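You operate a simulated robot arm through the tools that you are given. There is no shell and no other tool. Be economical: measure what you need, move in short steps, check, and stop when the job is done.

You run a simulated robot arm. Do the job below in one go: nothing can be reset, and whatever is moved stays where it is left.

TASK
Guard the medium pack, strap it in green and tension it to 300 N.
Fine: orange guard first; shut the strap cam before you pull and open it after.

It is judged by the outcome, as a careful person would: the job done as asked, and still so three seconds after it is handed in. It fails if anything else is knocked over, pushed out of place, dropped, spilled or broken.

THE ROBOT
A 7-joint arm with a two-finger parallel gripper, fixed in place. Base frame: the origin is at the foot of the arm, x ahead of it, y to its left, z up; the work surface is at about z = 0. Units: m, degrees, N and s.
With the tool pointing down near the work surface it reaches from about 0.24 to 0.62 m from the base axis. Its first joint turns from -66.0 to 66.0 degrees. Payload 2.6 kg.
Tool frame: the origin (TCP) lies between the finger pads and is the grasp point; the fingertips stand 0.03 m ahead of it; z points along the fingers, y is the line along which they close. Largest opening 0.094 m; finger width 0.028, thickness 0.01; the body of the gripper, 0.05 by 0.096 m, starts 0.055 m behind the TCP.
Orientation is that of the tool frame in the base frame, as a unit quaternion [w, x, y, z]. With the fingers straight down and closing along the base's y, the tool's x points along the base's -x, its y along +y and its z along -z.

THE INTERFACE
- The arm moves only by the tool drive_tool. Its argument "series" is a list of rows, each an object (a shift or turn left out is 0, a gripper value left out holds the last) with "translation": the shift along the tool's x, y, z in mm, a list of three; "delta_rot": the turn, a rotation vector about the tool's x, y, z in degrees, a list of three; "grip": the gripper command, from -1 (fully open) to 1 (shut), values between in proportion. In form: [{"translation": [tx, ty, tz], "delta_rot": [wx, wy, wz], "grip": grip}, ...]. A call has 1 to 10 rows; each row is the pose to reach, as a shift and turn from the pose commanded when the call began, along the tool's axes at that moment. Each row takes 0.2 s and may step no farther than 0.05 m and 8.6 degrees from the row before; otherwise, or with a gripper value out of range, the whole call is refused. Where a pose cannot be reached the arm comes as near as it can. A force on the tool above 40 N (or 10 N above the force at the start of the call, whichever is more), or a blocked arm, ends the call early, and 0.2 s more pass. The fingers move at their own pace (about 0.072 m/s each) and stop on an object; they squeeze with about 22 N. The grip force told is the motor's: it shows also when the fingers shut on nothing. Time passes only in rows, and 0.2 s behind the last, so rows that repeat a pose let the fingers close. It gives the time, the measured TCP pose, the force on the tool (base axes), the opening and the grip force at its end, in the units of the frame above (readings bear some noise), with the torque about the TCP (base axes, N m) and any sound that the robot's microphone picked up.
- Cameras (640 x 400 px; columns grow to the right, rows downward): "scene" is fixed at [0.0367, 0.4406, 0.5712]; the picture's right is [-0.66, -0.75, 0.00], its down [-0.37, 0.32, -0.87] and it looks along [0.66, -0.57, -0.49] (base axes); focal length 272 px, centre (320, 200). "wrist" rides on the gripper at [0.076, 0.014, -0.102] in the tool frame; the picture's right is [-0.18, 0.98, 0.00], its down [-0.75, -0.14, -0.64] and it looks along [-0.63, -0.12, 0.77] (tool axes); focal length 243 px, centre (320, 200). There is no depth. A picture from a camera that has moved, and an enlarged one, comes with that camera's place and axes in the base frame and with its lens. The place of the scene camera against the robot may be out by one fixed shift of up to 0.018 m in any direction.
- capture(camera): a new picture of that camera. No time passes.
- inspect(camera, box): a new picture of the part [left, top, right, bottom] of that camera's present view, enlarged. No time passes.
- sign_off(): hands the job in; it is judged then, once.

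Go step by step. Nothing tells you positions but the pictures and the camera data: compare them with the known pose of the tool, close in by small moves and look again before you grip or let go. The budget is 120 turns and 68 pictures, counting those below and the enlarged ones. Unless the task says otherwise, let go and move clear before handing in, and close with one line.

The tools are called after ">>>" as a command line: name --argument value ..., lists and objects as JSON in quotes. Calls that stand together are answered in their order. drive_tool: Moves the arm, as the interface text tells. Its arguments: {"type":"object","properties":{"series":{"type":"array"}},"required":["series"]} The other tools are called the same way: capture (camera) takes a picture; inspect (camera, box) takes an enlarged picture of a part of a camera's view; sign_off () hands the job in.

At the start:

```text
time: 0.0
tool_pos: [0.3506, -0.0766, 0.383]
tcp_rot: [0.001, 0.0, 1.0, 0.001]
contact_force: [-0.6, -0.7, -0.5]
ft_torque: [-0.02, 0.01, 0.0]
width: 0.0939
grasp_force: 0.1
```

scene: 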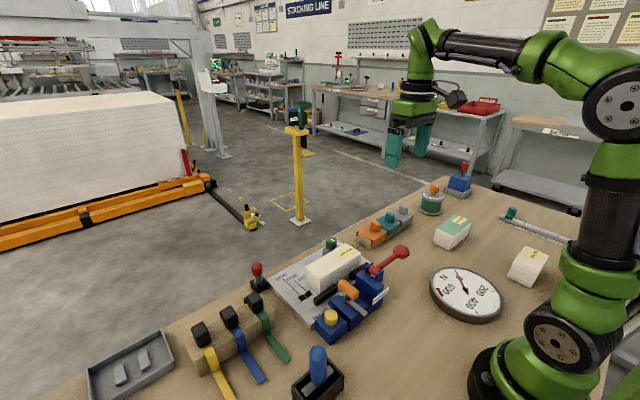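
wrist: 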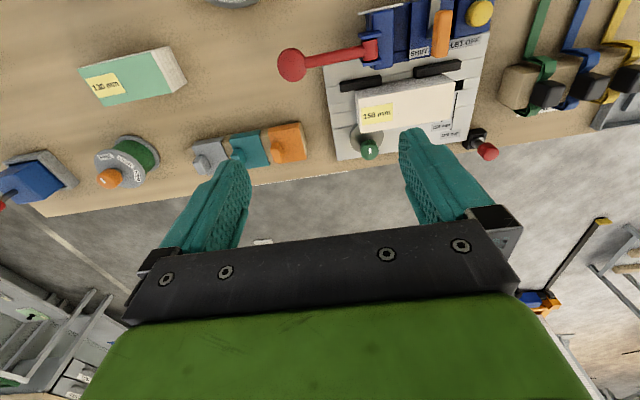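

I see a strapping station with a pack labelled 150 mm, other packs, guards in orange, teal and grey, and straps in yellow, blue and green. I'll enlarge the views to read the labels first.

>>> inspect --camera "scene" --box '[240, 220, 420, 350]'

>>> inspect --camera "scene" --box '[400, 160, 580, 330]'

>>> inspect --camera "wrist" --box '[270, 0, 510, 170]'

>>> inspect --camera "wrist" --box '[0, 20, 320, 220]'

>>> inspect --camera "scene" --box '[80, 230, 380, 400]'

```text
3.08 times, centred on (330, 285) of scene
camera zoom: at [0.0367, 0.4406, 0.5712], right [-0.66, -0.75, 0.0], down [-0.37, 0.32, -0.87], along [0.66, -0.57, -0.49], focal length 836 px, centre (289, -62)
```

zoom: 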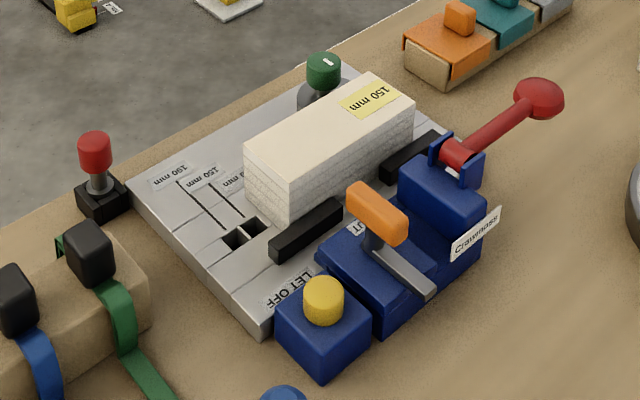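

```text
2.35 times, centred on (490, 245) of scene
camera zoom: at [0.0367, 0.4406, 0.5712], right [-0.66, -0.75, 0.0], down [-0.37, 0.32, -0.87], along [0.66, -0.57, -0.49], focal length 639 px, centre (-80, 94)
```

zoom: 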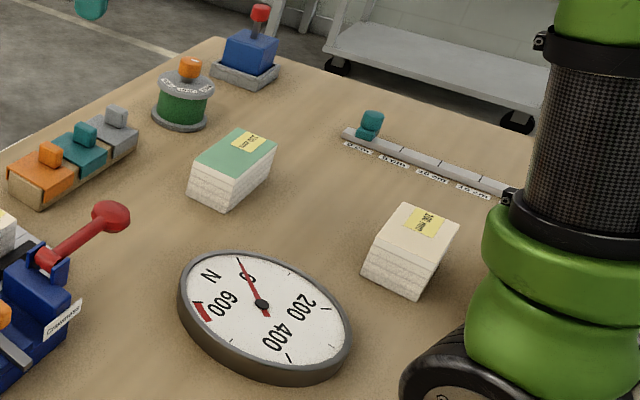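

```text
2.35 times, centred on (390, 85) of wrist
camera zoom: at [0.2746, -0.0617, 0.4857], right [0.18, 0.98, 0.0], down [0.75, -0.14, 0.64], along [0.63, -0.12, -0.77], focal length 571 px, centre (155, 471)
```

zoom: 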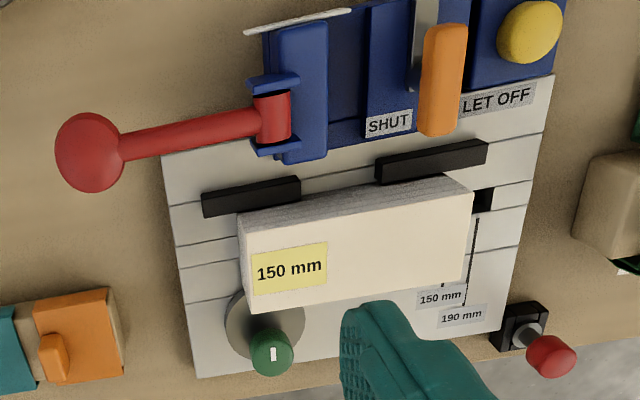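

```text
2.00 times, centred on (160, 120) of wrist
camera zoom: at [0.2746, -0.0617, 0.4857], right [0.18, 0.98, 0.0], down [0.75, -0.14, 0.64], along [0.63, -0.12, -0.77], focal length 485 px, centre (640, 360)
```

zoom: 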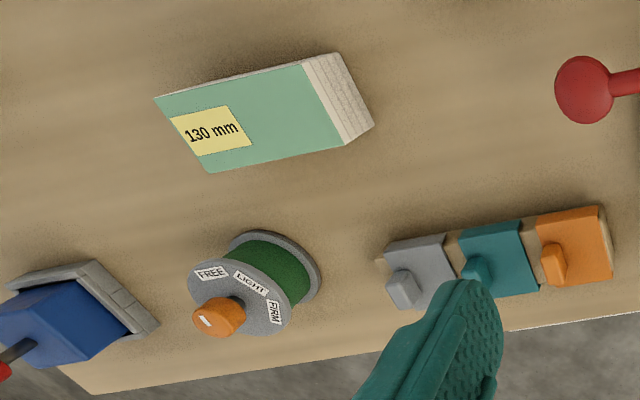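

```text
2.13 times, centred on (230, 315) of scene
camera zoom: at [0.0367, 0.4406, 0.5712], right [-0.66, -0.75, 0.0], down [-0.37, 0.32, -0.87], along [0.66, -0.57, -0.49], focal length 579 px, centre (512, -45)
```

zoom: 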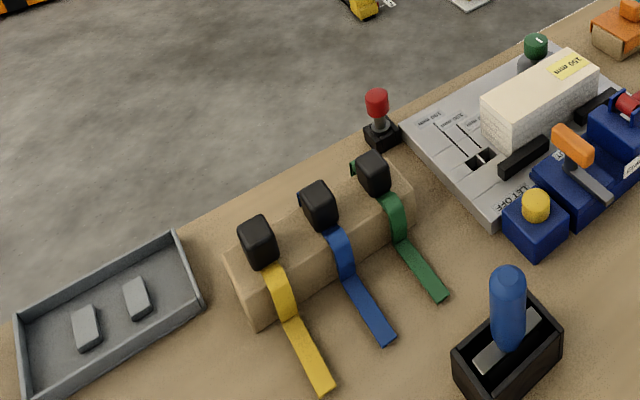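

I need to read the third pack's label and the bed marks, because "medium" depends on them.

>>> inspect --camera "scene" --box '[505, 240, 555, 290]'

>>> inspect --camera "scene" --box '[270, 255, 330, 305]'

>>> inspect --camera "scene" --box '[320, 240, 420, 340]'

```text
8.00 times, centred on (530, 265) of scene
camera zoom: at [0.0367, 0.4406, 0.5712], right [-0.66, -0.75, 0.0], down [-0.37, 0.32, -0.87], along [0.66, -0.57, -0.49], focal length 2172 px, centre (-1360, -320)
```

zoom: 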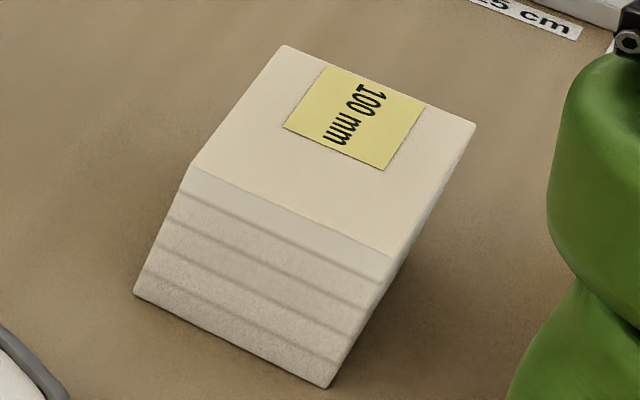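

```text
8.00 times, centred on (300, 280) of scene
camera zoom: at [0.0367, 0.4406, 0.5712], right [-0.66, -0.75, 0.0], down [-0.37, 0.32, -0.87], along [0.66, -0.57, -0.49], focal length 2172 px, centre (480, -440)
```

zoom: 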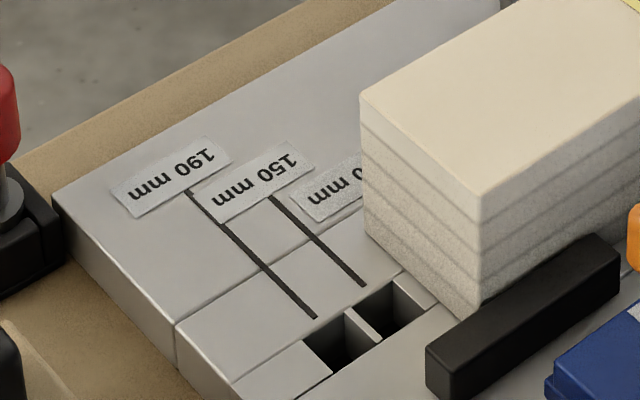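

```text
4.00 times, centred on (370, 290) of scene
camera zoom: at [0.0367, 0.4406, 0.5712], right [-0.66, -0.75, 0.0], down [-0.37, 0.32, -0.87], along [0.66, -0.57, -0.49], focal length 1086 px, centre (120, -160)
```

zoom: 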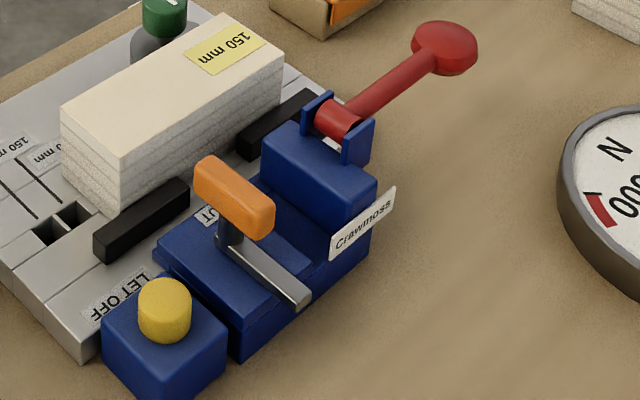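

>>> inspect --camera "wrist" --box '[70, 40, 200, 120]'

>>> inspect --camera "scene" --box '[430, 205, 480, 255]'

```text
4.92 times, centred on (135, 80) of wrist
camera zoom: at [0.2746, -0.0617, 0.4857], right [0.18, 0.98, 0.0], down [0.75, -0.14, 0.64], along [0.63, -0.12, -0.77], focal length 1194 px, centre (1231, 791)
```

zoom: 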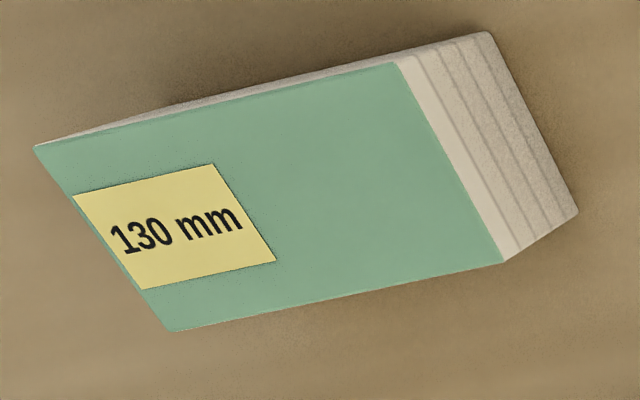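

```text
8.00 times, centred on (455, 230) of scene
camera zoom: at [0.0367, 0.4406, 0.5712], right [-0.66, -0.75, 0.0], down [-0.37, 0.32, -0.87], along [0.66, -0.57, -0.49], focal length 2172 px, centre (-760, -40)
```

zoom: 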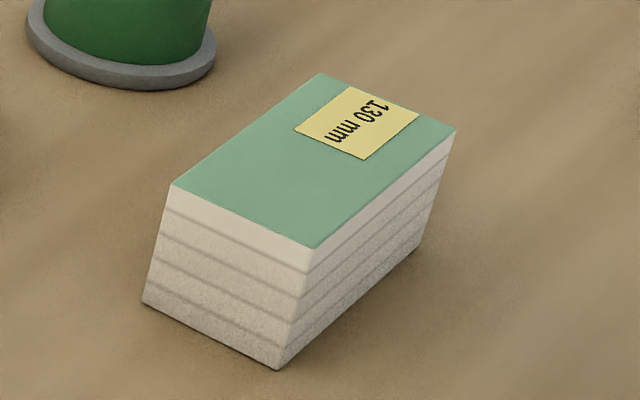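

Going by labels, the packs are 100, 130 and 150 mm, and the 150 is already on the bed. I'll move the wrist camera above the bed to read its marks and see how it works.

>>> drive_tool --series '[{"translation": [27, 40, 0]}, {"translation": [54, 80, 0]}, {"translation": [80, 120, 0]}, {"translation": [80, 120, 0]}]'

>>> capture --camera "wrist"

>>> inspect --camera "wrist" --box '[160, 0, 400, 150]'

```text
time: 1.0
tool_pos: [0.2694, 0.0429, 0.3816]
tcp_rot: [-0.001, 0.0, 1.0, 0.0]
contact_force: [0.1, -1.2, -0.9]
ft_torque: [-0.01, 0.02, -0.04]
width: 0.094
grasp_force: 0.0
```

```text
55 pictures are left
camera wrist: at [0.1931, 0.0573, 0.4835], right [0.18, 0.98, 0.0], down [0.75, -0.14, 0.64], along [0.63, -0.12, -0.77], focal length 243 px, centre (320, 200)
```

wrist: 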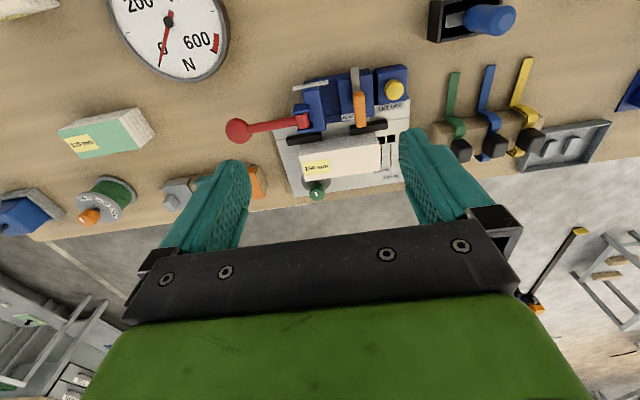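

```text
2.67 times, centred on (280, 75) of wrist
camera zoom: at [0.1931, 0.0573, 0.4835], right [0.18, 0.98, 0.0], down [0.75, -0.14, 0.64], along [0.63, -0.12, -0.77], focal length 647 px, centre (427, 533)
```

zoom: 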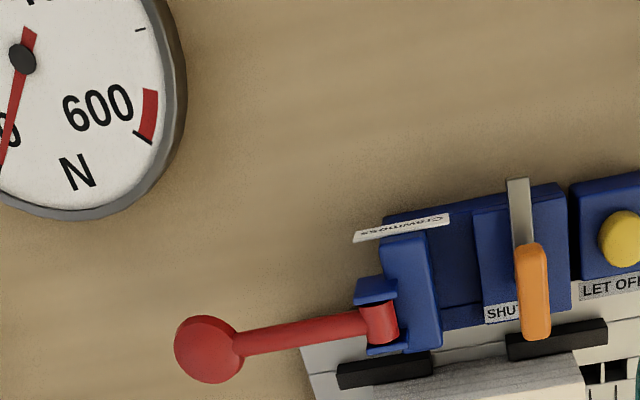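

I'll move closer over the bed so it shows in the clear upper part of the wrist view.

>>> drive_tool --series '[{"translation": [-43, 4, 20]}, {"translation": [-85, 8, 40]}, {"translation": [-128, 12, 60]}, {"translation": [-170, 17, 80]}, {"translation": [-170, 17, 80]}]'

>>> inspect --camera "wrist" --box '[160, 0, 480, 200]'

>>> capture --camera "scene"

```text
time: 2.2
tool_pos: [0.4435, 0.0627, 0.3035]
tcp_rot: [0.0, 0.0, 1.0, 0.001]
contact_force: [0.3, 0.1, 0.1]
ft_torque: [-0.04, 0.0, -0.01]
width: 0.0937
grasp_force: 0.0
```

```text
2.00 times, centred on (320, 100) of wrist
camera zoom: at [0.3667, 0.0761, 0.4055], right [0.18, 0.98, 0.0], down [0.75, -0.14, 0.64], along [0.63, -0.12, -0.77], focal length 485 px, centre (320, 400)
```

zoom: 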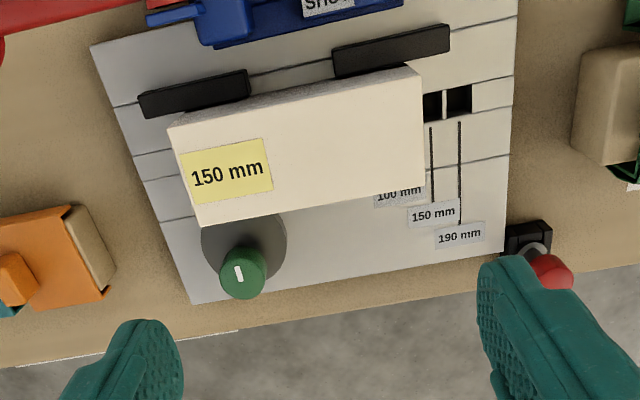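

```text
52 pictures are left
```

scene: 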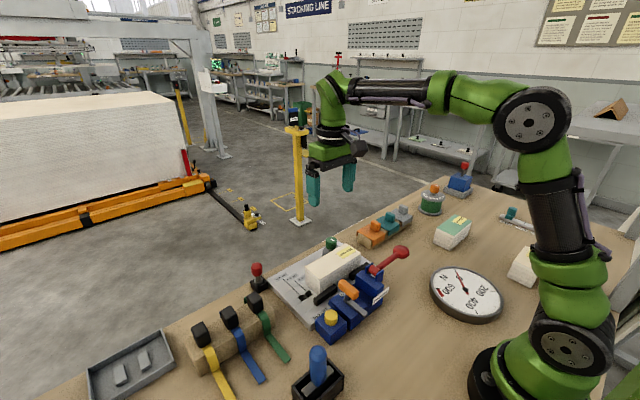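

The bed has slots marked 100, 150 and 190 mm, and the 150 mm pack sits on it. Next I'll look at the strap rack up close.

>>> drive_tool --series '[{"translation": [10, 45, 0]}, {"translation": [20, 90, 0]}, {"translation": [35, 135, 0]}, {"translation": [50, 170, 0]}, {"translation": [50, 170, 0]}]'

>>> inspect --camera "wrist" --box '[120, 0, 520, 250]'

```text
time: 3.4
tool_pos: [0.3915, 0.2315, 0.3007]
tcp_rot: [0.0, 0.0, 1.0, 0.0]
contact_force: [-0.1, -0.6, -0.8]
ft_torque: [0.04, -0.01, 0.02]
width: 0.0943
grasp_force: 0.0
```

```text
1.60 times, centred on (320, 125) of wrist
camera zoom: at [0.3149, 0.2457, 0.4037], right [0.18, 0.98, 0.0], down [0.75, -0.14, 0.64], along [0.63, -0.12, -0.77], focal length 388 px, centre (320, 320)
```

zoom: 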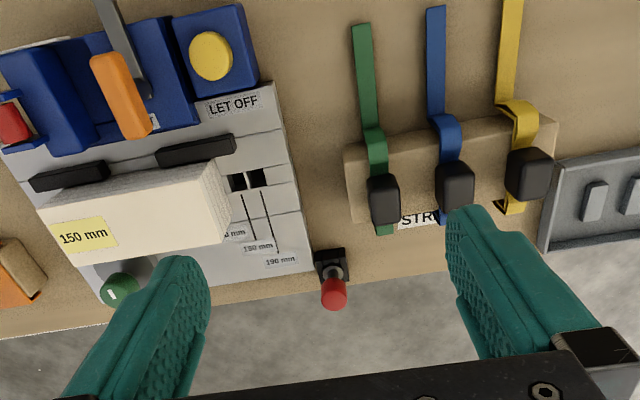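

The straps hang on a bar, each with a black head. The bed slots line up with the pack's centreline, one just past the end of each pack size, so medium means the 150 pack and slot. Now the guards.

>>> drive_tool --series '[{"translation": [0, -45, 0]}, {"translation": [0, -90, 0]}, {"translation": [0, -135, 0]}, {"translation": [0, -180, 0]}, {"translation": [0, -225, 10]}, {"translation": [-10, -270, 20]}, {"translation": [-20, -310, 40]}, {"translation": [-20, -310, 40]}]'

>>> inspect --camera "wrist" --box '[120, 0, 520, 250]'

>>> inspect --camera "scene" --box '[350, 200, 420, 250]'

```text
time: 5.2
tool_pos: [0.4128, -0.0806, 0.2603]
tcp_rot: [0.001, -0.001, 1.0, 0.0]
contact_force: [-1.0, 0.4, 0.1]
ft_torque: [0.01, 0.02, 0.01]
width: 0.0938
grasp_force: 0.1
```

```text
1.60 times, centred on (320, 125) of wrist
camera zoom: at [0.3359, -0.066, 0.3623], right [0.18, 0.98, 0.0], down [0.75, -0.14, 0.64], along [0.63, -0.12, -0.77], focal length 388 px, centre (320, 320)
```

zoom: 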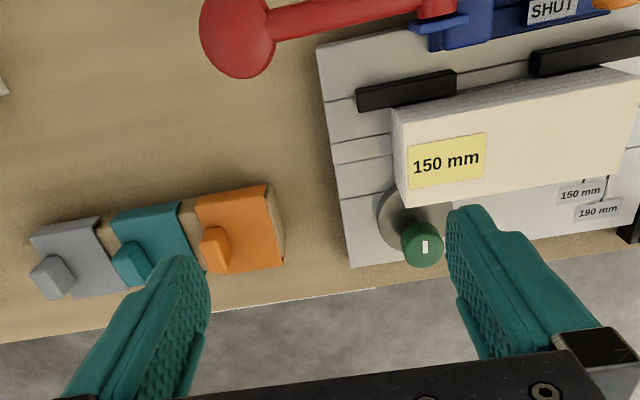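

```text
8.00 times, centred on (385, 225) of scene
camera zoom: at [0.0367, 0.4406, 0.5712], right [-0.66, -0.75, 0.0], down [-0.37, 0.32, -0.87], along [0.66, -0.57, -0.49], focal length 2172 px, centre (-200, 0)
```

zoom: 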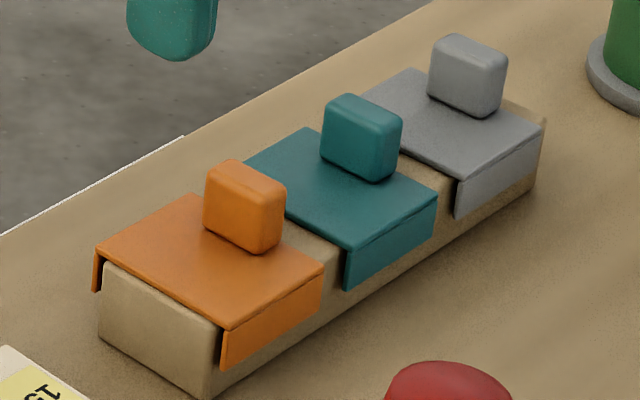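

The guard is a saddle that fits over the pack's width, and the gap in the fence shows where the strap line runs. I'll zoom in on the straps, the red pin and the cam.

>>> inspect --camera "scene" --box '[235, 255, 305, 325]'

>>> inspect --camera "scene" --box '[310, 225, 410, 345]'

```text
5.71 times, centred on (270, 290) of scene
camera zoom: at [0.0367, 0.4406, 0.5712], right [-0.66, -0.75, 0.0], down [-0.37, 0.32, -0.87], along [0.66, -0.57, -0.49], focal length 1552 px, centre (606, -314)
```

zoom: 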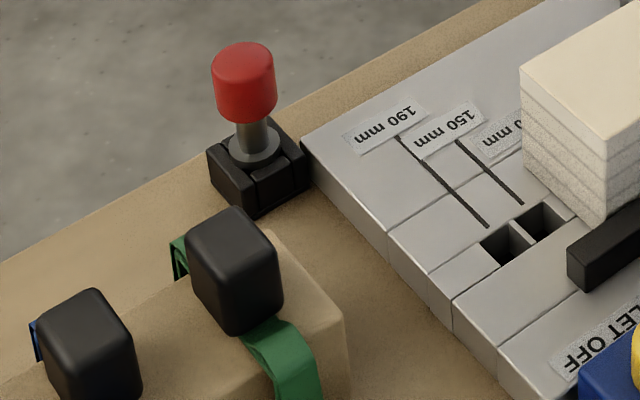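

```text
3.33 times, centred on (360, 285) of scene
camera zoom: at [0.0367, 0.4406, 0.5712], right [-0.66, -0.75, 0.0], down [-0.37, 0.32, -0.87], along [0.66, -0.57, -0.49], focal length 905 px, centre (187, -83)
```

zoom: 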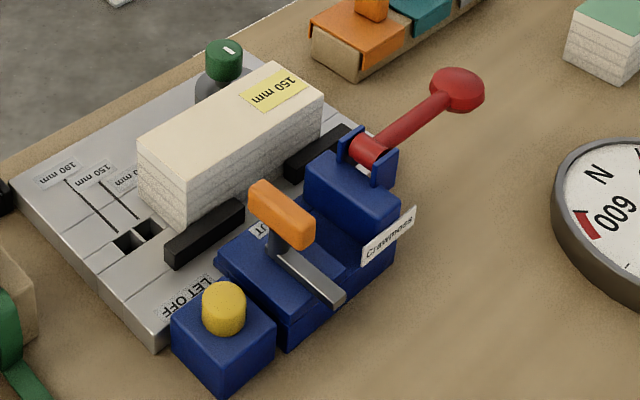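

My estimates: pack top at about z 0.075, centred near (0.442, 0.049), and the orange guard's tab near (0.48, -0.187). I'll move above the tab with the fingers half closed.

>>> drive_tool --series '[{"translation": [-20, -35, 20], "grip": 0}, {"translation": [-44, -70, 50], "grip": 0}, {"translation": [-68, -106, 90], "grip": 0}, {"translation": [-68, -106, 120], "grip": 0}, {"translation": [-68, -106, 120], "grip": 0}]'

>>> capture --camera "wrist"

>>> inspect --camera "scene" --box '[340, 160, 440, 260]'

```text
refused: row 2 steps farther than a row can; nothing moved
```

```text
46 pictures are left
camera wrist: at [0.3359, -0.066, 0.3623], right [0.18, 0.98, 0.0], down [0.75, -0.14, 0.64], along [0.63, -0.12, -0.77], focal length 243 px, centre (320, 200)
```

wrist: 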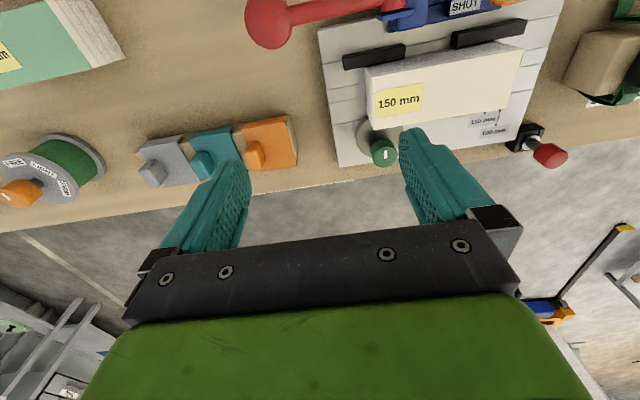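

```text
4.00 times, centred on (390, 210) of scene
camera zoom: at [0.0367, 0.4406, 0.5712], right [-0.66, -0.75, 0.0], down [-0.37, 0.32, -0.87], along [0.66, -0.57, -0.49], focal length 1086 px, centre (40, 160)
```

zoom: 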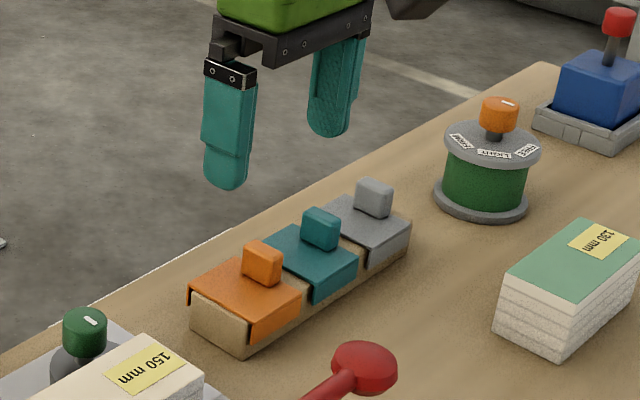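

The move was refused because one step was too long. I'll repeat it in smaller steps.

>>> drive_tool --series '[{"translation": [-16, -26, 20], "grip": 0}, {"translation": [-32, -52, 42], "grip": 0}, {"translation": [-50, -78, 70], "grip": 0}, {"translation": [-68, -106, 100], "grip": 0}, {"translation": [-68, -106, 120], "grip": 0}, {"translation": [-68, -106, 120], "grip": 0}]'

>>> capture --camera "wrist"

>>> inspect --camera "scene" --box '[340, 160, 440, 260]'

```text
time: 6.6
tool_pos: [0.4799, -0.1856, 0.1431]
tcp_rot: [0.0, 0.0, 1.0, 0.0]
contact_force: [0.1, -0.5, 0.1]
ft_torque: [0.01, 0.0, -0.01]
width: 0.0469
grasp_force: 0.1
```

```text
44 pictures are left
camera wrist: at [0.4039, -0.1714, 0.2447], right [0.18, 0.98, 0.0], down [0.75, -0.14, 0.64], along [0.63, -0.12, -0.77], focal length 243 px, centre (320, 200)
```

wrist: 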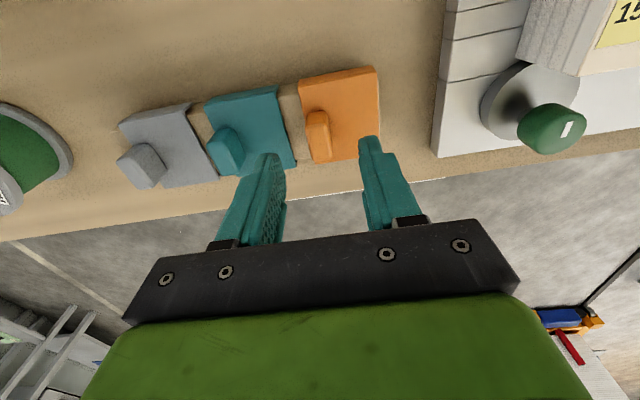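

```text
4.00 times, centred on (390, 210) of scene
camera zoom: at [0.0367, 0.4406, 0.5712], right [-0.66, -0.75, 0.0], down [-0.37, 0.32, -0.87], along [0.66, -0.57, -0.49], focal length 1086 px, centre (40, 160)
```

zoom: 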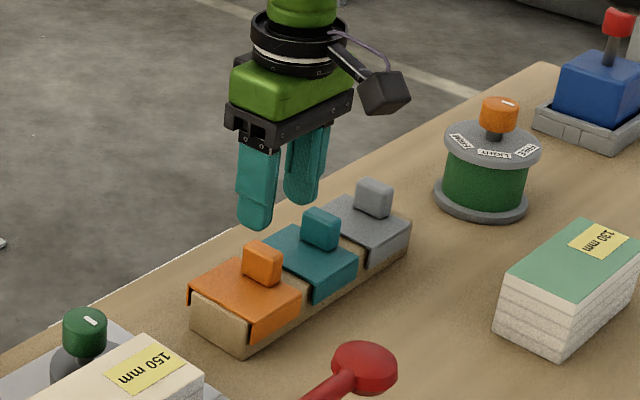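

The guard plate spans x 0.451 to 0.529 and y -0.197 to -0.137, with the tab near (0.490, -0.187). I'll go down partway and look again.

>>> drive_tool --series '[{"translation": [-10, -1, 20]}, {"translation": [-10, -1, 45]}, {"translation": [-10, -1, 53]}, {"translation": [-10, -1, 53]}]'

>>> inspect --camera "wrist" --box '[200, 50, 440, 200]'

>>> inspect --camera "scene" --box '[350, 180, 430, 250]'

```text
time: 7.6
tool_pos: [0.4904, -0.186, 0.0915]
tcp_rot: [0.0, 0.0, 1.0, 0.0]
contact_force: [0.4, 0.3, 0.4]
ft_torque: [0.0, 0.0, 0.0]
width: 0.0468
grasp_force: 0.0
```

```text
2.67 times, centred on (320, 125) of wrist
camera zoom: at [0.4134, -0.1725, 0.1934], right [0.18, 0.98, 0.0], down [0.75, -0.14, 0.64], along [0.63, -0.12, -0.77], focal length 647 px, centre (320, 400)
```

zoom: 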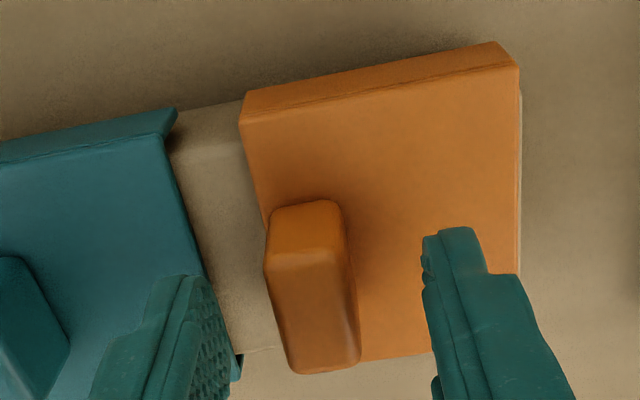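

```text
5.71 times, centred on (390, 215) of scene
camera zoom: at [0.0367, 0.4406, 0.5712], right [-0.66, -0.75, 0.0], down [-0.37, 0.32, -0.87], along [0.66, -0.57, -0.49], focal length 1552 px, centre (-80, 114)
```

zoom: 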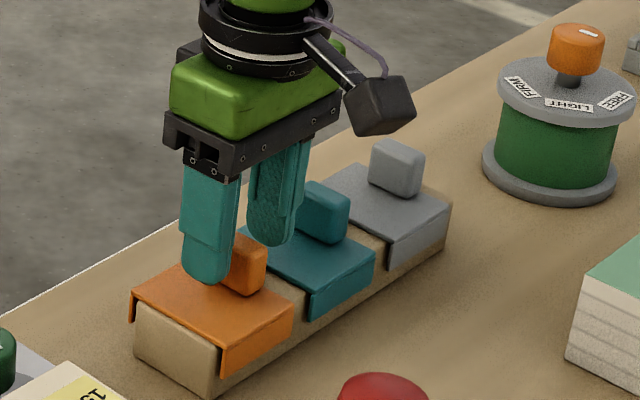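

The tab is centred near (0.491, -0.189), with its top at about z 0.07. I'll go down a little more and close on it.

>>> drive_tool --series '[{"translation": [-1, -3, 8], "grip": 0}, {"translation": [-1, -3, 14], "grip": 0}, {"translation": [-1, -3, 14], "grip": 1}, {"translation": [-1, -3, 14], "grip": 1}, {"translation": [-1, -3, 14], "grip": 1}]'

```text
time: 8.8
tool_pos: [0.4898, -0.1911, 0.0761]
tcp_rot: [0.0, 0.0, 1.0, 0.0]
contact_force: [-0.3, -0.3, 0.7]
ft_torque: [-0.01, 0.0, -0.01]
width: 0.0212
grasp_force: 22.1
```

The tab is gripped at 21 mm wide. I'll lift it straight up.

>>> drive_tool --series '[{"translation": [0, 0, -20], "grip": 1}, {"translation": [0, 0, -50], "grip": 1}, {"translation": [0, 0, -85], "grip": 1}, {"translation": [0, 0, -120], "grip": 1}, {"translation": [0, 0, -120], "grip": 1}]'

>>> capture --camera "wrist"

>>> inspect --camera "scene" --box '[340, 160, 440, 260]'

```text
time: 10.0
tool_pos: [0.4907, -0.1868, 0.1962]
tcp_rot: [0.0, 0.0, 1.0, -0.001]
contact_force: [0.1, 0.0, -0.3]
ft_torque: [0.02, 0.02, 0.0]
width: 0.0214
grasp_force: 22.2
```

```text
40 pictures are left
camera wrist: at [0.4134, -0.1735, 0.299], right [0.18, 0.98, 0.0], down [0.75, -0.14, 0.64], along [0.63, -0.12, -0.77], focal length 243 px, centre (320, 200)
```

wrist: 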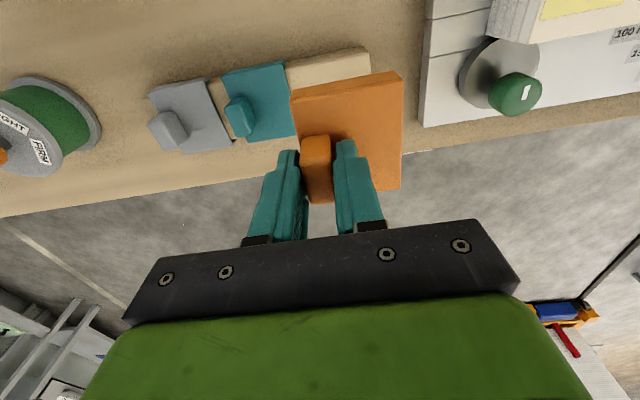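

```text
4.00 times, centred on (390, 210) of scene
camera zoom: at [0.0367, 0.4406, 0.5712], right [-0.66, -0.75, 0.0], down [-0.37, 0.32, -0.87], along [0.66, -0.57, -0.49], focal length 1086 px, centre (40, 160)
```

zoom: 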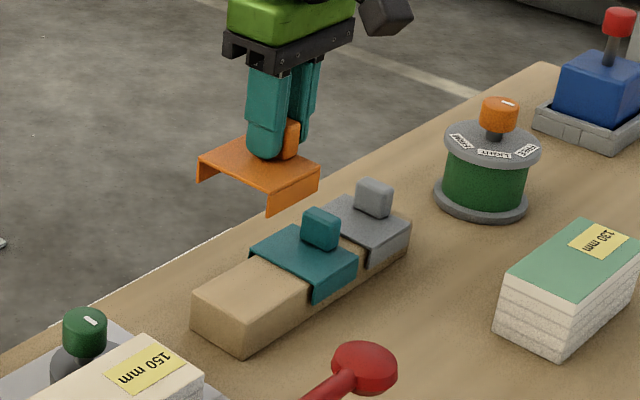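

The guard came up level. I'll carry it at height to above the pack, with the guard centre at (0.442, 0.049).

>>> drive_tool --series '[{"translation": [10, 43, 0], "grip": 1}, {"translation": [20, 86, 0], "grip": 1}, {"translation": [30, 130, 0], "grip": 1}, {"translation": [40, 173, 0], "grip": 1}, {"translation": [49, 216, 0], "grip": 1}, {"translation": [49, 216, 20], "grip": 1}, {"translation": [49, 216, 20], "grip": 1}]'

>>> capture --camera "wrist"

>>> inspect --camera "scene" --box '[290, 190, 410, 310]'

```text
time: 11.6
tool_pos: [0.4408, 0.0274, 0.1766]
tcp_rot: [0.0, 0.001, 1.0, -0.001]
contact_force: [0.0, -0.5, -0.6]
ft_torque: [0.02, 0.0, -0.01]
width: 0.0211
grasp_force: 21.7
```

```text
38 pictures are left
camera wrist: at [0.3642, 0.042, 0.2792], right [0.18, 0.98, 0.0], down [0.75, -0.14, 0.64], along [0.63, -0.12, -0.77], focal length 243 px, centre (320, 200)
```

wrist: 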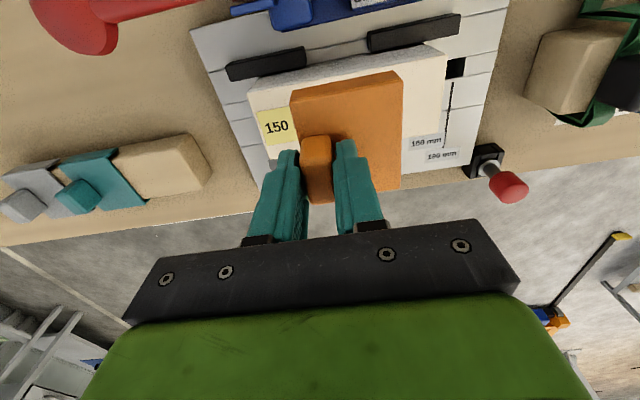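

```text
3.33 times, centred on (350, 250) of scene
camera zoom: at [0.0367, 0.4406, 0.5712], right [-0.66, -0.75, 0.0], down [-0.37, 0.32, -0.87], along [0.66, -0.57, -0.49], focal length 905 px, centre (220, 33)
```

zoom: 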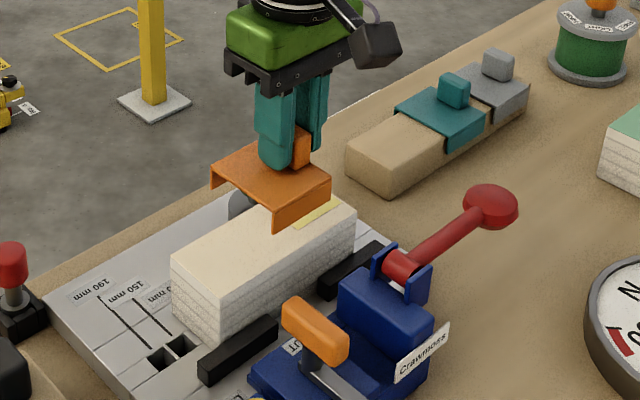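

The guard lines up with the pack in both x and y. I'll lower it to just above the top and look.

>>> drive_tool --series '[{"translation": [0, 1, 20], "grip": 1}, {"translation": [0, 1, 38], "grip": 1}, {"translation": [0, 1, 46], "grip": 1}, {"translation": [0, 1, 46], "grip": 1}]'

>>> inspect --camera "wrist" --box '[200, 0, 480, 200]'

>>> inspect --camera "scene" --box '[300, 220, 390, 310]'

```text
time: 12.6
tool_pos: [0.4422, 0.0304, 0.1301]
tcp_rot: [0.0, -0.001, 1.0, 0.0]
contact_force: [-0.8, 0.2, 0.9]
ft_torque: [0.01, -0.03, 0.01]
width: 0.021
grasp_force: 21.7
```

```text
2.00 times, centred on (340, 100) of wrist
camera zoom: at [0.3656, 0.0437, 0.2324], right [0.18, 0.98, 0.0], down [0.75, -0.14, 0.64], along [0.63, -0.12, -0.77], focal length 485 px, centre (280, 400)
```

zoom: 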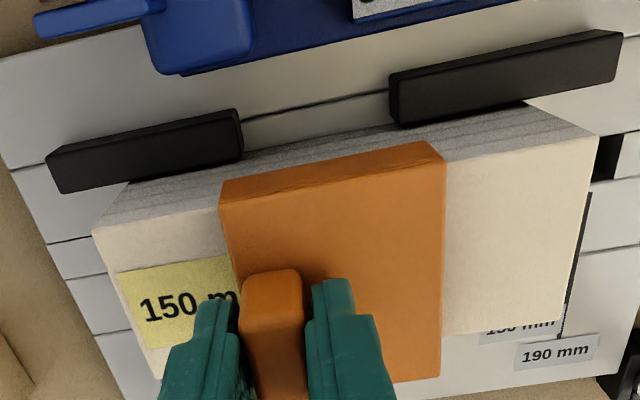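

```text
4.44 times, centred on (345, 265) of scene
camera zoom: at [0.0367, 0.4406, 0.5712], right [-0.66, -0.75, 0.0], down [-0.37, 0.32, -0.87], along [0.66, -0.57, -0.49], focal length 1207 px, centre (209, -89)
```

zoom: 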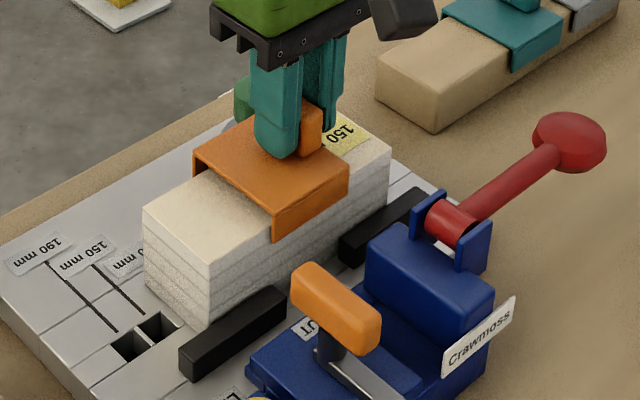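

The guard needs to go about 2 mm further in +x to centre on the pack. I'll shift it, then lower it onto the pack.

>>> drive_tool --series '[{"translation": [-2, 0, 0], "grip": 1}, {"translation": [-2, 0, 8], "grip": 1}, {"translation": [-2, 0, 14], "grip": 1}, {"translation": [-2, 0, 14], "grip": 1}]'

>>> inspect --camera "wrist" --box '[200, 0, 480, 200]'

>>> inspect --camera "scene" --box '[300, 220, 390, 310]'

```text
time: 13.6
tool_pos: [0.4442, 0.0278, 0.1176]
tcp_rot: [0.002, 0.0, 1.0, 0.0]
contact_force: [-1.4, -1.8, 22.1]
ft_torque: [0.1, -0.08, -0.06]
width: 0.0216
grasp_force: 22.3
```

```text
2.00 times, centred on (340, 100) of wrist
camera zoom: at [0.368, 0.0427, 0.2197], right [0.18, 0.98, 0.0], down [0.75, -0.14, 0.65], along [0.64, -0.12, -0.76], focal length 485 px, centre (280, 400)
```

zoom: 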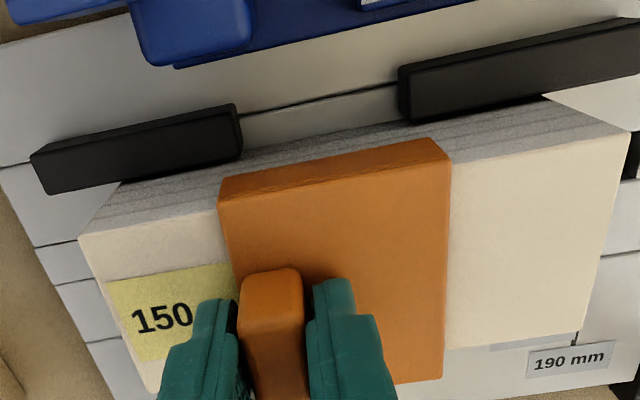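

```text
4.44 times, centred on (345, 265) of scene
camera zoom: at [0.0366, 0.4406, 0.5712], right [-0.66, -0.75, 0.0], down [-0.37, 0.32, -0.87], along [0.66, -0.57, -0.49], focal length 1207 px, centre (209, -89)
```

zoom: 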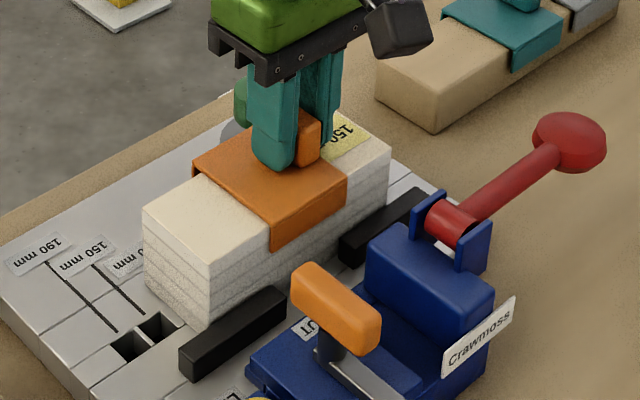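

There is 22 N upward with almost no torque, so the plate is sitting flat on the pack top. I'll ease off, open, and rise.

>>> drive_tool --series '[{"translation": [0, 0, -1], "grip": 1}, {"translation": [0, 0, -1], "grip": 0.2}, {"translation": [0, 0, -1], "grip": 0.1}, {"translation": [0, 0, -20], "grip": 0.1}, {"translation": [0, 0, -50], "grip": 0.1}, {"translation": [0, 0, -85], "grip": 0.1}, {"translation": [0, 0, -85], "grip": 0.1}]'

>>> inspect --camera "wrist" --box '[200, 0, 480, 200]'

>>> inspect --camera "scene" --box '[300, 220, 390, 310]'

```text
time: 15.2
tool_pos: [0.4436, 0.0301, 0.2017]
tcp_rot: [0.001, 0.0, 1.0, 0.0]
contact_force: [-0.2, -0.3, 0.5]
ft_torque: [-0.01, -0.03, 0.0]
width: 0.0421
grasp_force: 0.0
```

```text
2.00 times, centred on (340, 100) of wrist
camera zoom: at [0.3668, 0.044, 0.3044], right [0.18, 0.98, 0.0], down [0.75, -0.14, 0.64], along [0.63, -0.12, -0.77], focal length 485 px, centre (280, 400)
```

zoom: 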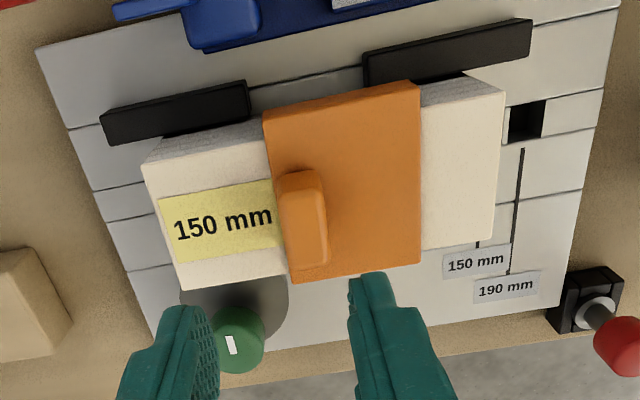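

```text
4.44 times, centred on (345, 265) of scene
camera zoom: at [0.0367, 0.4406, 0.5712], right [-0.66, -0.75, 0.0], down [-0.37, 0.32, -0.87], along [0.66, -0.57, -0.49], focal length 1207 px, centre (209, -89)
```

zoom: 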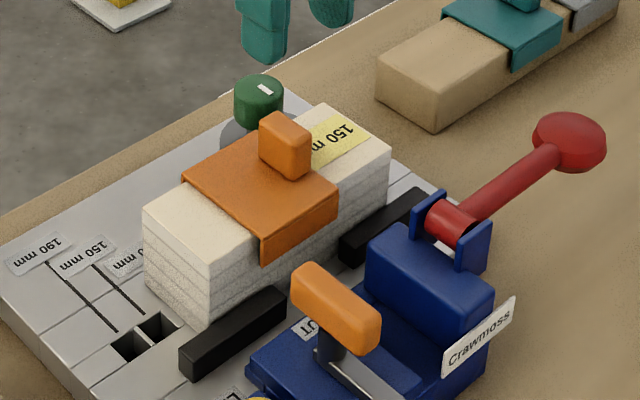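

The guard is flat on the pack, but it ended up about 11 mm too far in +y, centred at 0.061 when the fence gap is at 0.050. I'll regrip the tab, lift it slightly and shift it back.

>>> drive_tool --series '[{"translation": [0, 5, 30], "grip": -0.1}, {"translation": [0, 9, 60], "grip": -0.1}, {"translation": [0, 9, 80], "grip": -0.1}, {"translation": [0, 9, 80], "grip": -0.1}]'

>>> inspect --camera "wrist" --box '[200, 0, 480, 200]'

```text
time: 16.2
tool_pos: [0.4422, 0.0379, 0.1223]
tcp_rot: [0.0, 0.001, 1.0, 0.0]
contact_force: [-0.6, -0.3, -0.3]
ft_torque: [-0.01, 0.02, 0.02]
width: 0.0517
grasp_force: 0.1
```

```text
2.00 times, centred on (340, 100) of wrist
camera zoom: at [0.3673, 0.052, 0.224], right [0.18, 0.98, 0.0], down [0.75, -0.14, 0.64], along [0.63, -0.12, -0.77], focal length 485 px, centre (280, 400)
```

zoom: 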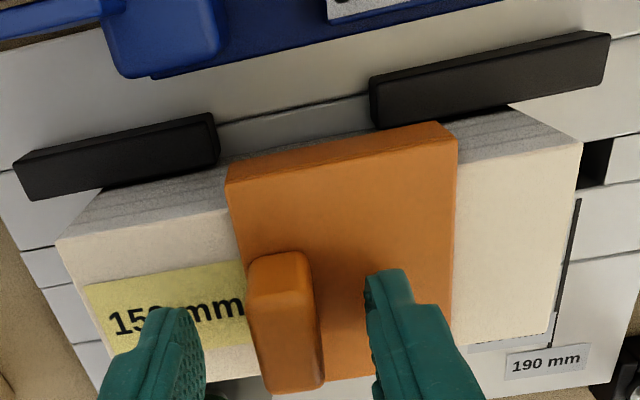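

The fingers straddle the tab evenly. I'll close, lift a few millimetres, shift 11 mm to -y and set it down.

>>> drive_tool --series '[{"translation": [0, 0, 2], "grip": 1}, {"translation": [0, 0, 2], "grip": 1}, {"translation": [0, 0, 2], "grip": 1}, {"translation": [0, 0, -5], "grip": 1}, {"translation": [0, -6, -5], "grip": 1}, {"translation": [0, -11, -5], "grip": 1}, {"translation": [0, -11, -5], "grip": 1}]'

>>> inspect --camera "wrist" --box '[200, 0, 480, 200]'

```text
time: 17.8
tool_pos: [0.4424, 0.0275, 0.1265]
tcp_rot: [0.0, 0.0, 1.0, 0.001]
contact_force: [-0.3, 0.4, -0.5]
ft_torque: [-0.01, 0.01, -0.03]
width: 0.0212
grasp_force: 22.6
```

```text
2.00 times, centred on (340, 100) of wrist
camera zoom: at [0.3663, 0.0405, 0.2286], right [0.18, 0.98, 0.0], down [0.75, -0.14, 0.64], along [0.63, -0.12, -0.77], focal length 485 px, centre (280, 400)
```

zoom: 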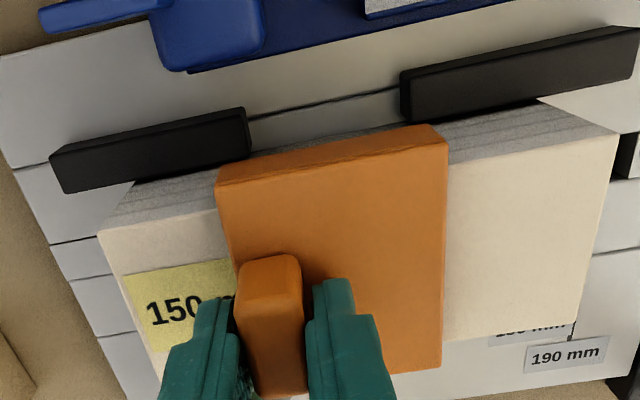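

>>> drive_tool --series '[{"translation": [0, 0, 4], "grip": 1}, {"translation": [0, 0, 7], "grip": 1}, {"translation": [0, 0, 7], "grip": 1}]'

```text
time: 18.6
tool_pos: [0.4445, 0.0262, 0.1194]
tcp_rot: [0.001, -0.001, 1.0, 0.0]
contact_force: [-2.1, 0.0, 13.0]
ft_torque: [0.01, 0.22, 0.03]
width: 0.0208
grasp_force: 21.8
```

It's seated again. I'll release it in small steps.

>>> drive_tool --series '[{"translation": [0, 0, 0], "grip": 0.5}, {"translation": [0, 0, 0], "grip": 0.4}, {"translation": [0, 0, 0], "grip": 0.1}, {"translation": [0, 0, -3], "grip": -0.1}, {"translation": [0, 0, -30], "grip": -0.1}, {"translation": [0, 0, -70], "grip": -0.1}, {"translation": [0, 0, -85], "grip": -0.1}, {"translation": [0, 0, -85], "grip": -0.1}]'

>>> inspect --camera "wrist" --box '[200, 0, 480, 200]'

>>> inspect --camera "scene" --box '[300, 220, 390, 310]'

```text
time: 20.4
tool_pos: [0.443, 0.026, 0.2059]
tcp_rot: [0.001, 0.0, 1.0, -0.001]
contact_force: [-0.3, 0.1, -1.2]
ft_torque: [0.02, -0.03, 0.02]
width: 0.0515
grasp_force: 0.1
```

```text
2.00 times, centred on (340, 100) of wrist
camera zoom: at [0.3657, 0.0401, 0.3082], right [0.18, 0.98, 0.0], down [0.75, -0.14, 0.64], along [0.63, -0.12, -0.77], focal length 485 px, centre (280, 400)
```

zoom: 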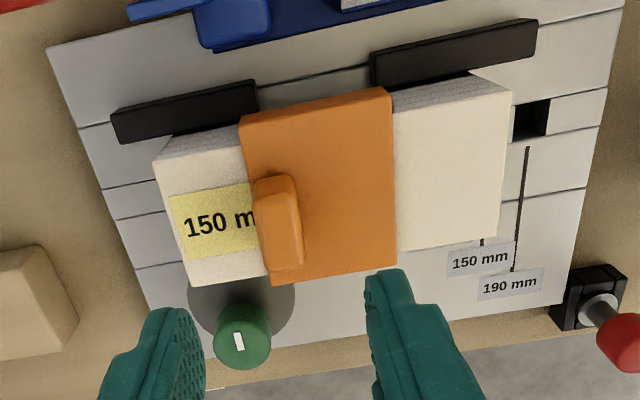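

```text
4.44 times, centred on (345, 265) of scene
camera zoom: at [0.0367, 0.4406, 0.5712], right [-0.66, -0.75, 0.0], down [-0.37, 0.32, -0.87], along [0.66, -0.57, -0.49], focal length 1207 px, centre (209, -89)
```

zoom: 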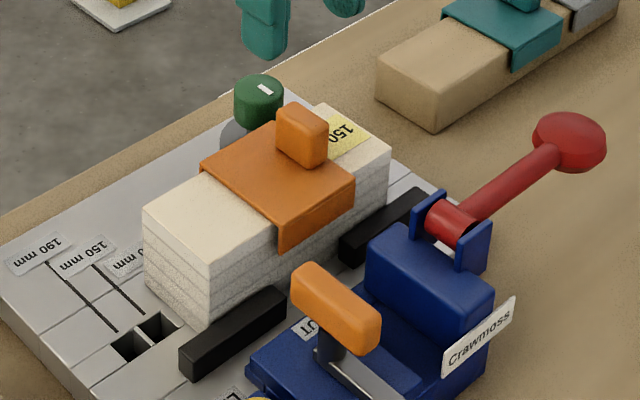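

The guard is now centred at y of about 0.047 in the gap, and the pack hasn't moved. Next is the green strap. I'll turn the tool 90° so the fingers close along x and stay clear of the guard's tab, and move above its head.

>>> drive_tool --series '[{"translation": [0, 25, -5], "delta_rot": [0, 0, 8.2]}, {"translation": [0, 50, -10], "delta_rot": [0, 0, 16.4]}, {"translation": [0, 75, -14], "delta_rot": [0, 0, 24.6]}, {"translation": [0, 100, -14], "delta_rot": [0, 0, 32.8]}, {"translation": [0, 125, -14], "delta_rot": [0, 0, 41]}, {"translation": [0, 150, -14], "delta_rot": [0, 0, 49.2]}, {"translation": [-5, 175, -14], "delta_rot": [0, 0, 57.4]}, {"translation": [-10, 200, -14], "delta_rot": [0, 0, 65.6]}, {"translation": [-15, 225, -14], "delta_rot": [0, 0, 73.8]}, {"translation": [-15, 244, -14], "delta_rot": [0, 0, 82]}]'

>>> drive_tool --series '[{"delta_rot": [0, 0, 8]}, {"delta_rot": [0, 0, 8], "grip": -0.4}]'

>>> capture --camera "wrist"

>>> inspect --camera "scene" --box '[210, 220, 320, 350]'

```text
time: 22.6
tool_pos: [0.4593, 0.2704, 0.2179]
tcp_rot: [0.0, 0.656, 0.754, 0.0]
contact_force: [0.1, -0.4, -0.5]
ft_torque: [0.03, 0.02, -0.01]
width: 0.0516
grasp_force: 0.1
```

```text
time: 23.2
tool_pos: [0.4581, 0.2696, 0.2182]
tcp_rot: [0.0, 0.707, 0.707, 0.0]
contact_force: [0.5, 0.3, 0.3]
ft_torque: [0.0, -0.02, 0.01]
width: 0.0659
grasp_force: 0.1
```

```text
26 pictures are left
camera wrist: at [0.472, 0.346, 0.3205], right [0.98, -0.19, 0.0], down [-0.14, -0.75, 0.64], along [-0.12, -0.63, -0.77], focal length 243 px, centre (320, 200)
```

wrist: 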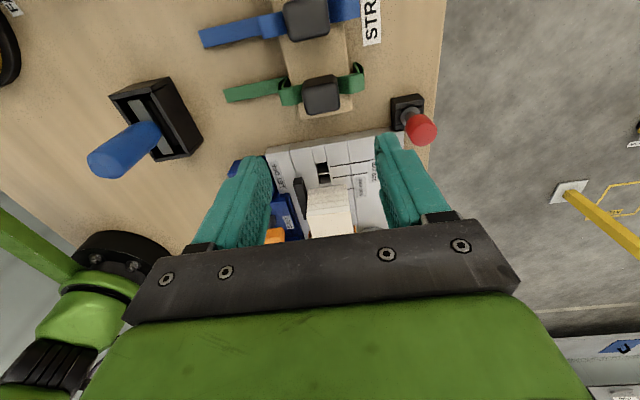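

```text
3.08 times, centred on (265, 285) of scene
camera zoom: at [0.0367, 0.4406, 0.5712], right [-0.66, -0.75, 0.0], down [-0.37, 0.32, -0.87], along [0.66, -0.57, -0.49], focal length 836 px, centre (489, -62)
```

zoom: 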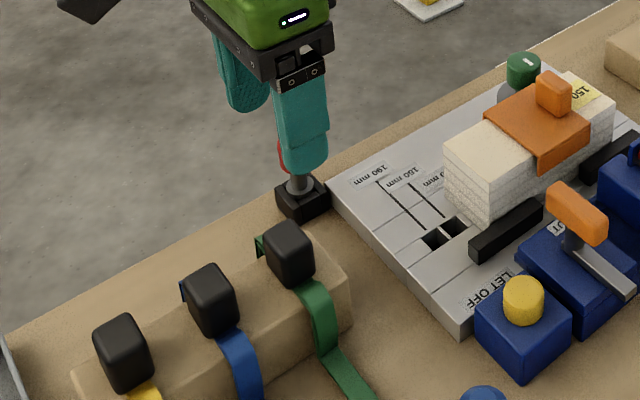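

The green head is near (0.460, 0.275). I'll go down to just above it and check.

>>> drive_tool --series '[{"translation": [5, 2, 40]}, {"translation": [5, 2, 80]}, {"translation": [5, 2, 110]}, {"translation": [5, 2, 118]}, {"translation": [5, 2, 118]}]'

>>> inspect --camera "wrist" --box '[160, 50, 480, 250]'

>>> inspect --camera "scene" --box '[230, 240, 310, 320]'

```text
time: 24.4
tool_pos: [0.4619, 0.2745, 0.0987]
tcp_rot: [0.0, 0.707, 0.708, -0.001]
contact_force: [-1.0, -0.3, -0.3]
ft_torque: [0.01, 0.01, -0.04]
width: 0.0658
grasp_force: 0.2
```

```text
2.00 times, centred on (320, 150) of wrist
camera zoom: at [0.4751, 0.3511, 0.2017], right [0.98, -0.18, 0.0], down [-0.14, -0.75, 0.64], along [-0.12, -0.63, -0.77], focal length 485 px, centre (320, 300)
```

zoom: 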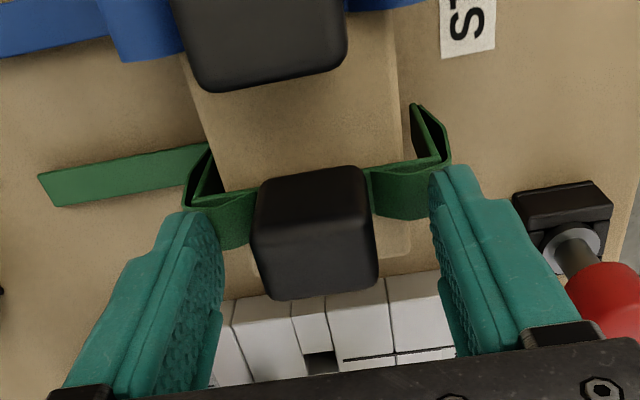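

```text
5.00 times, centred on (270, 280) of scene
camera zoom: at [0.0367, 0.4406, 0.5712], right [-0.66, -0.75, 0.0], down [-0.37, 0.32, -0.87], along [0.66, -0.57, -0.49], focal length 1358 px, centre (570, -200)
```

zoom: 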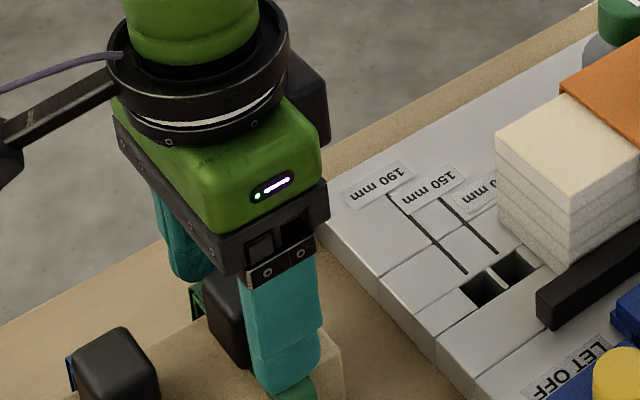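

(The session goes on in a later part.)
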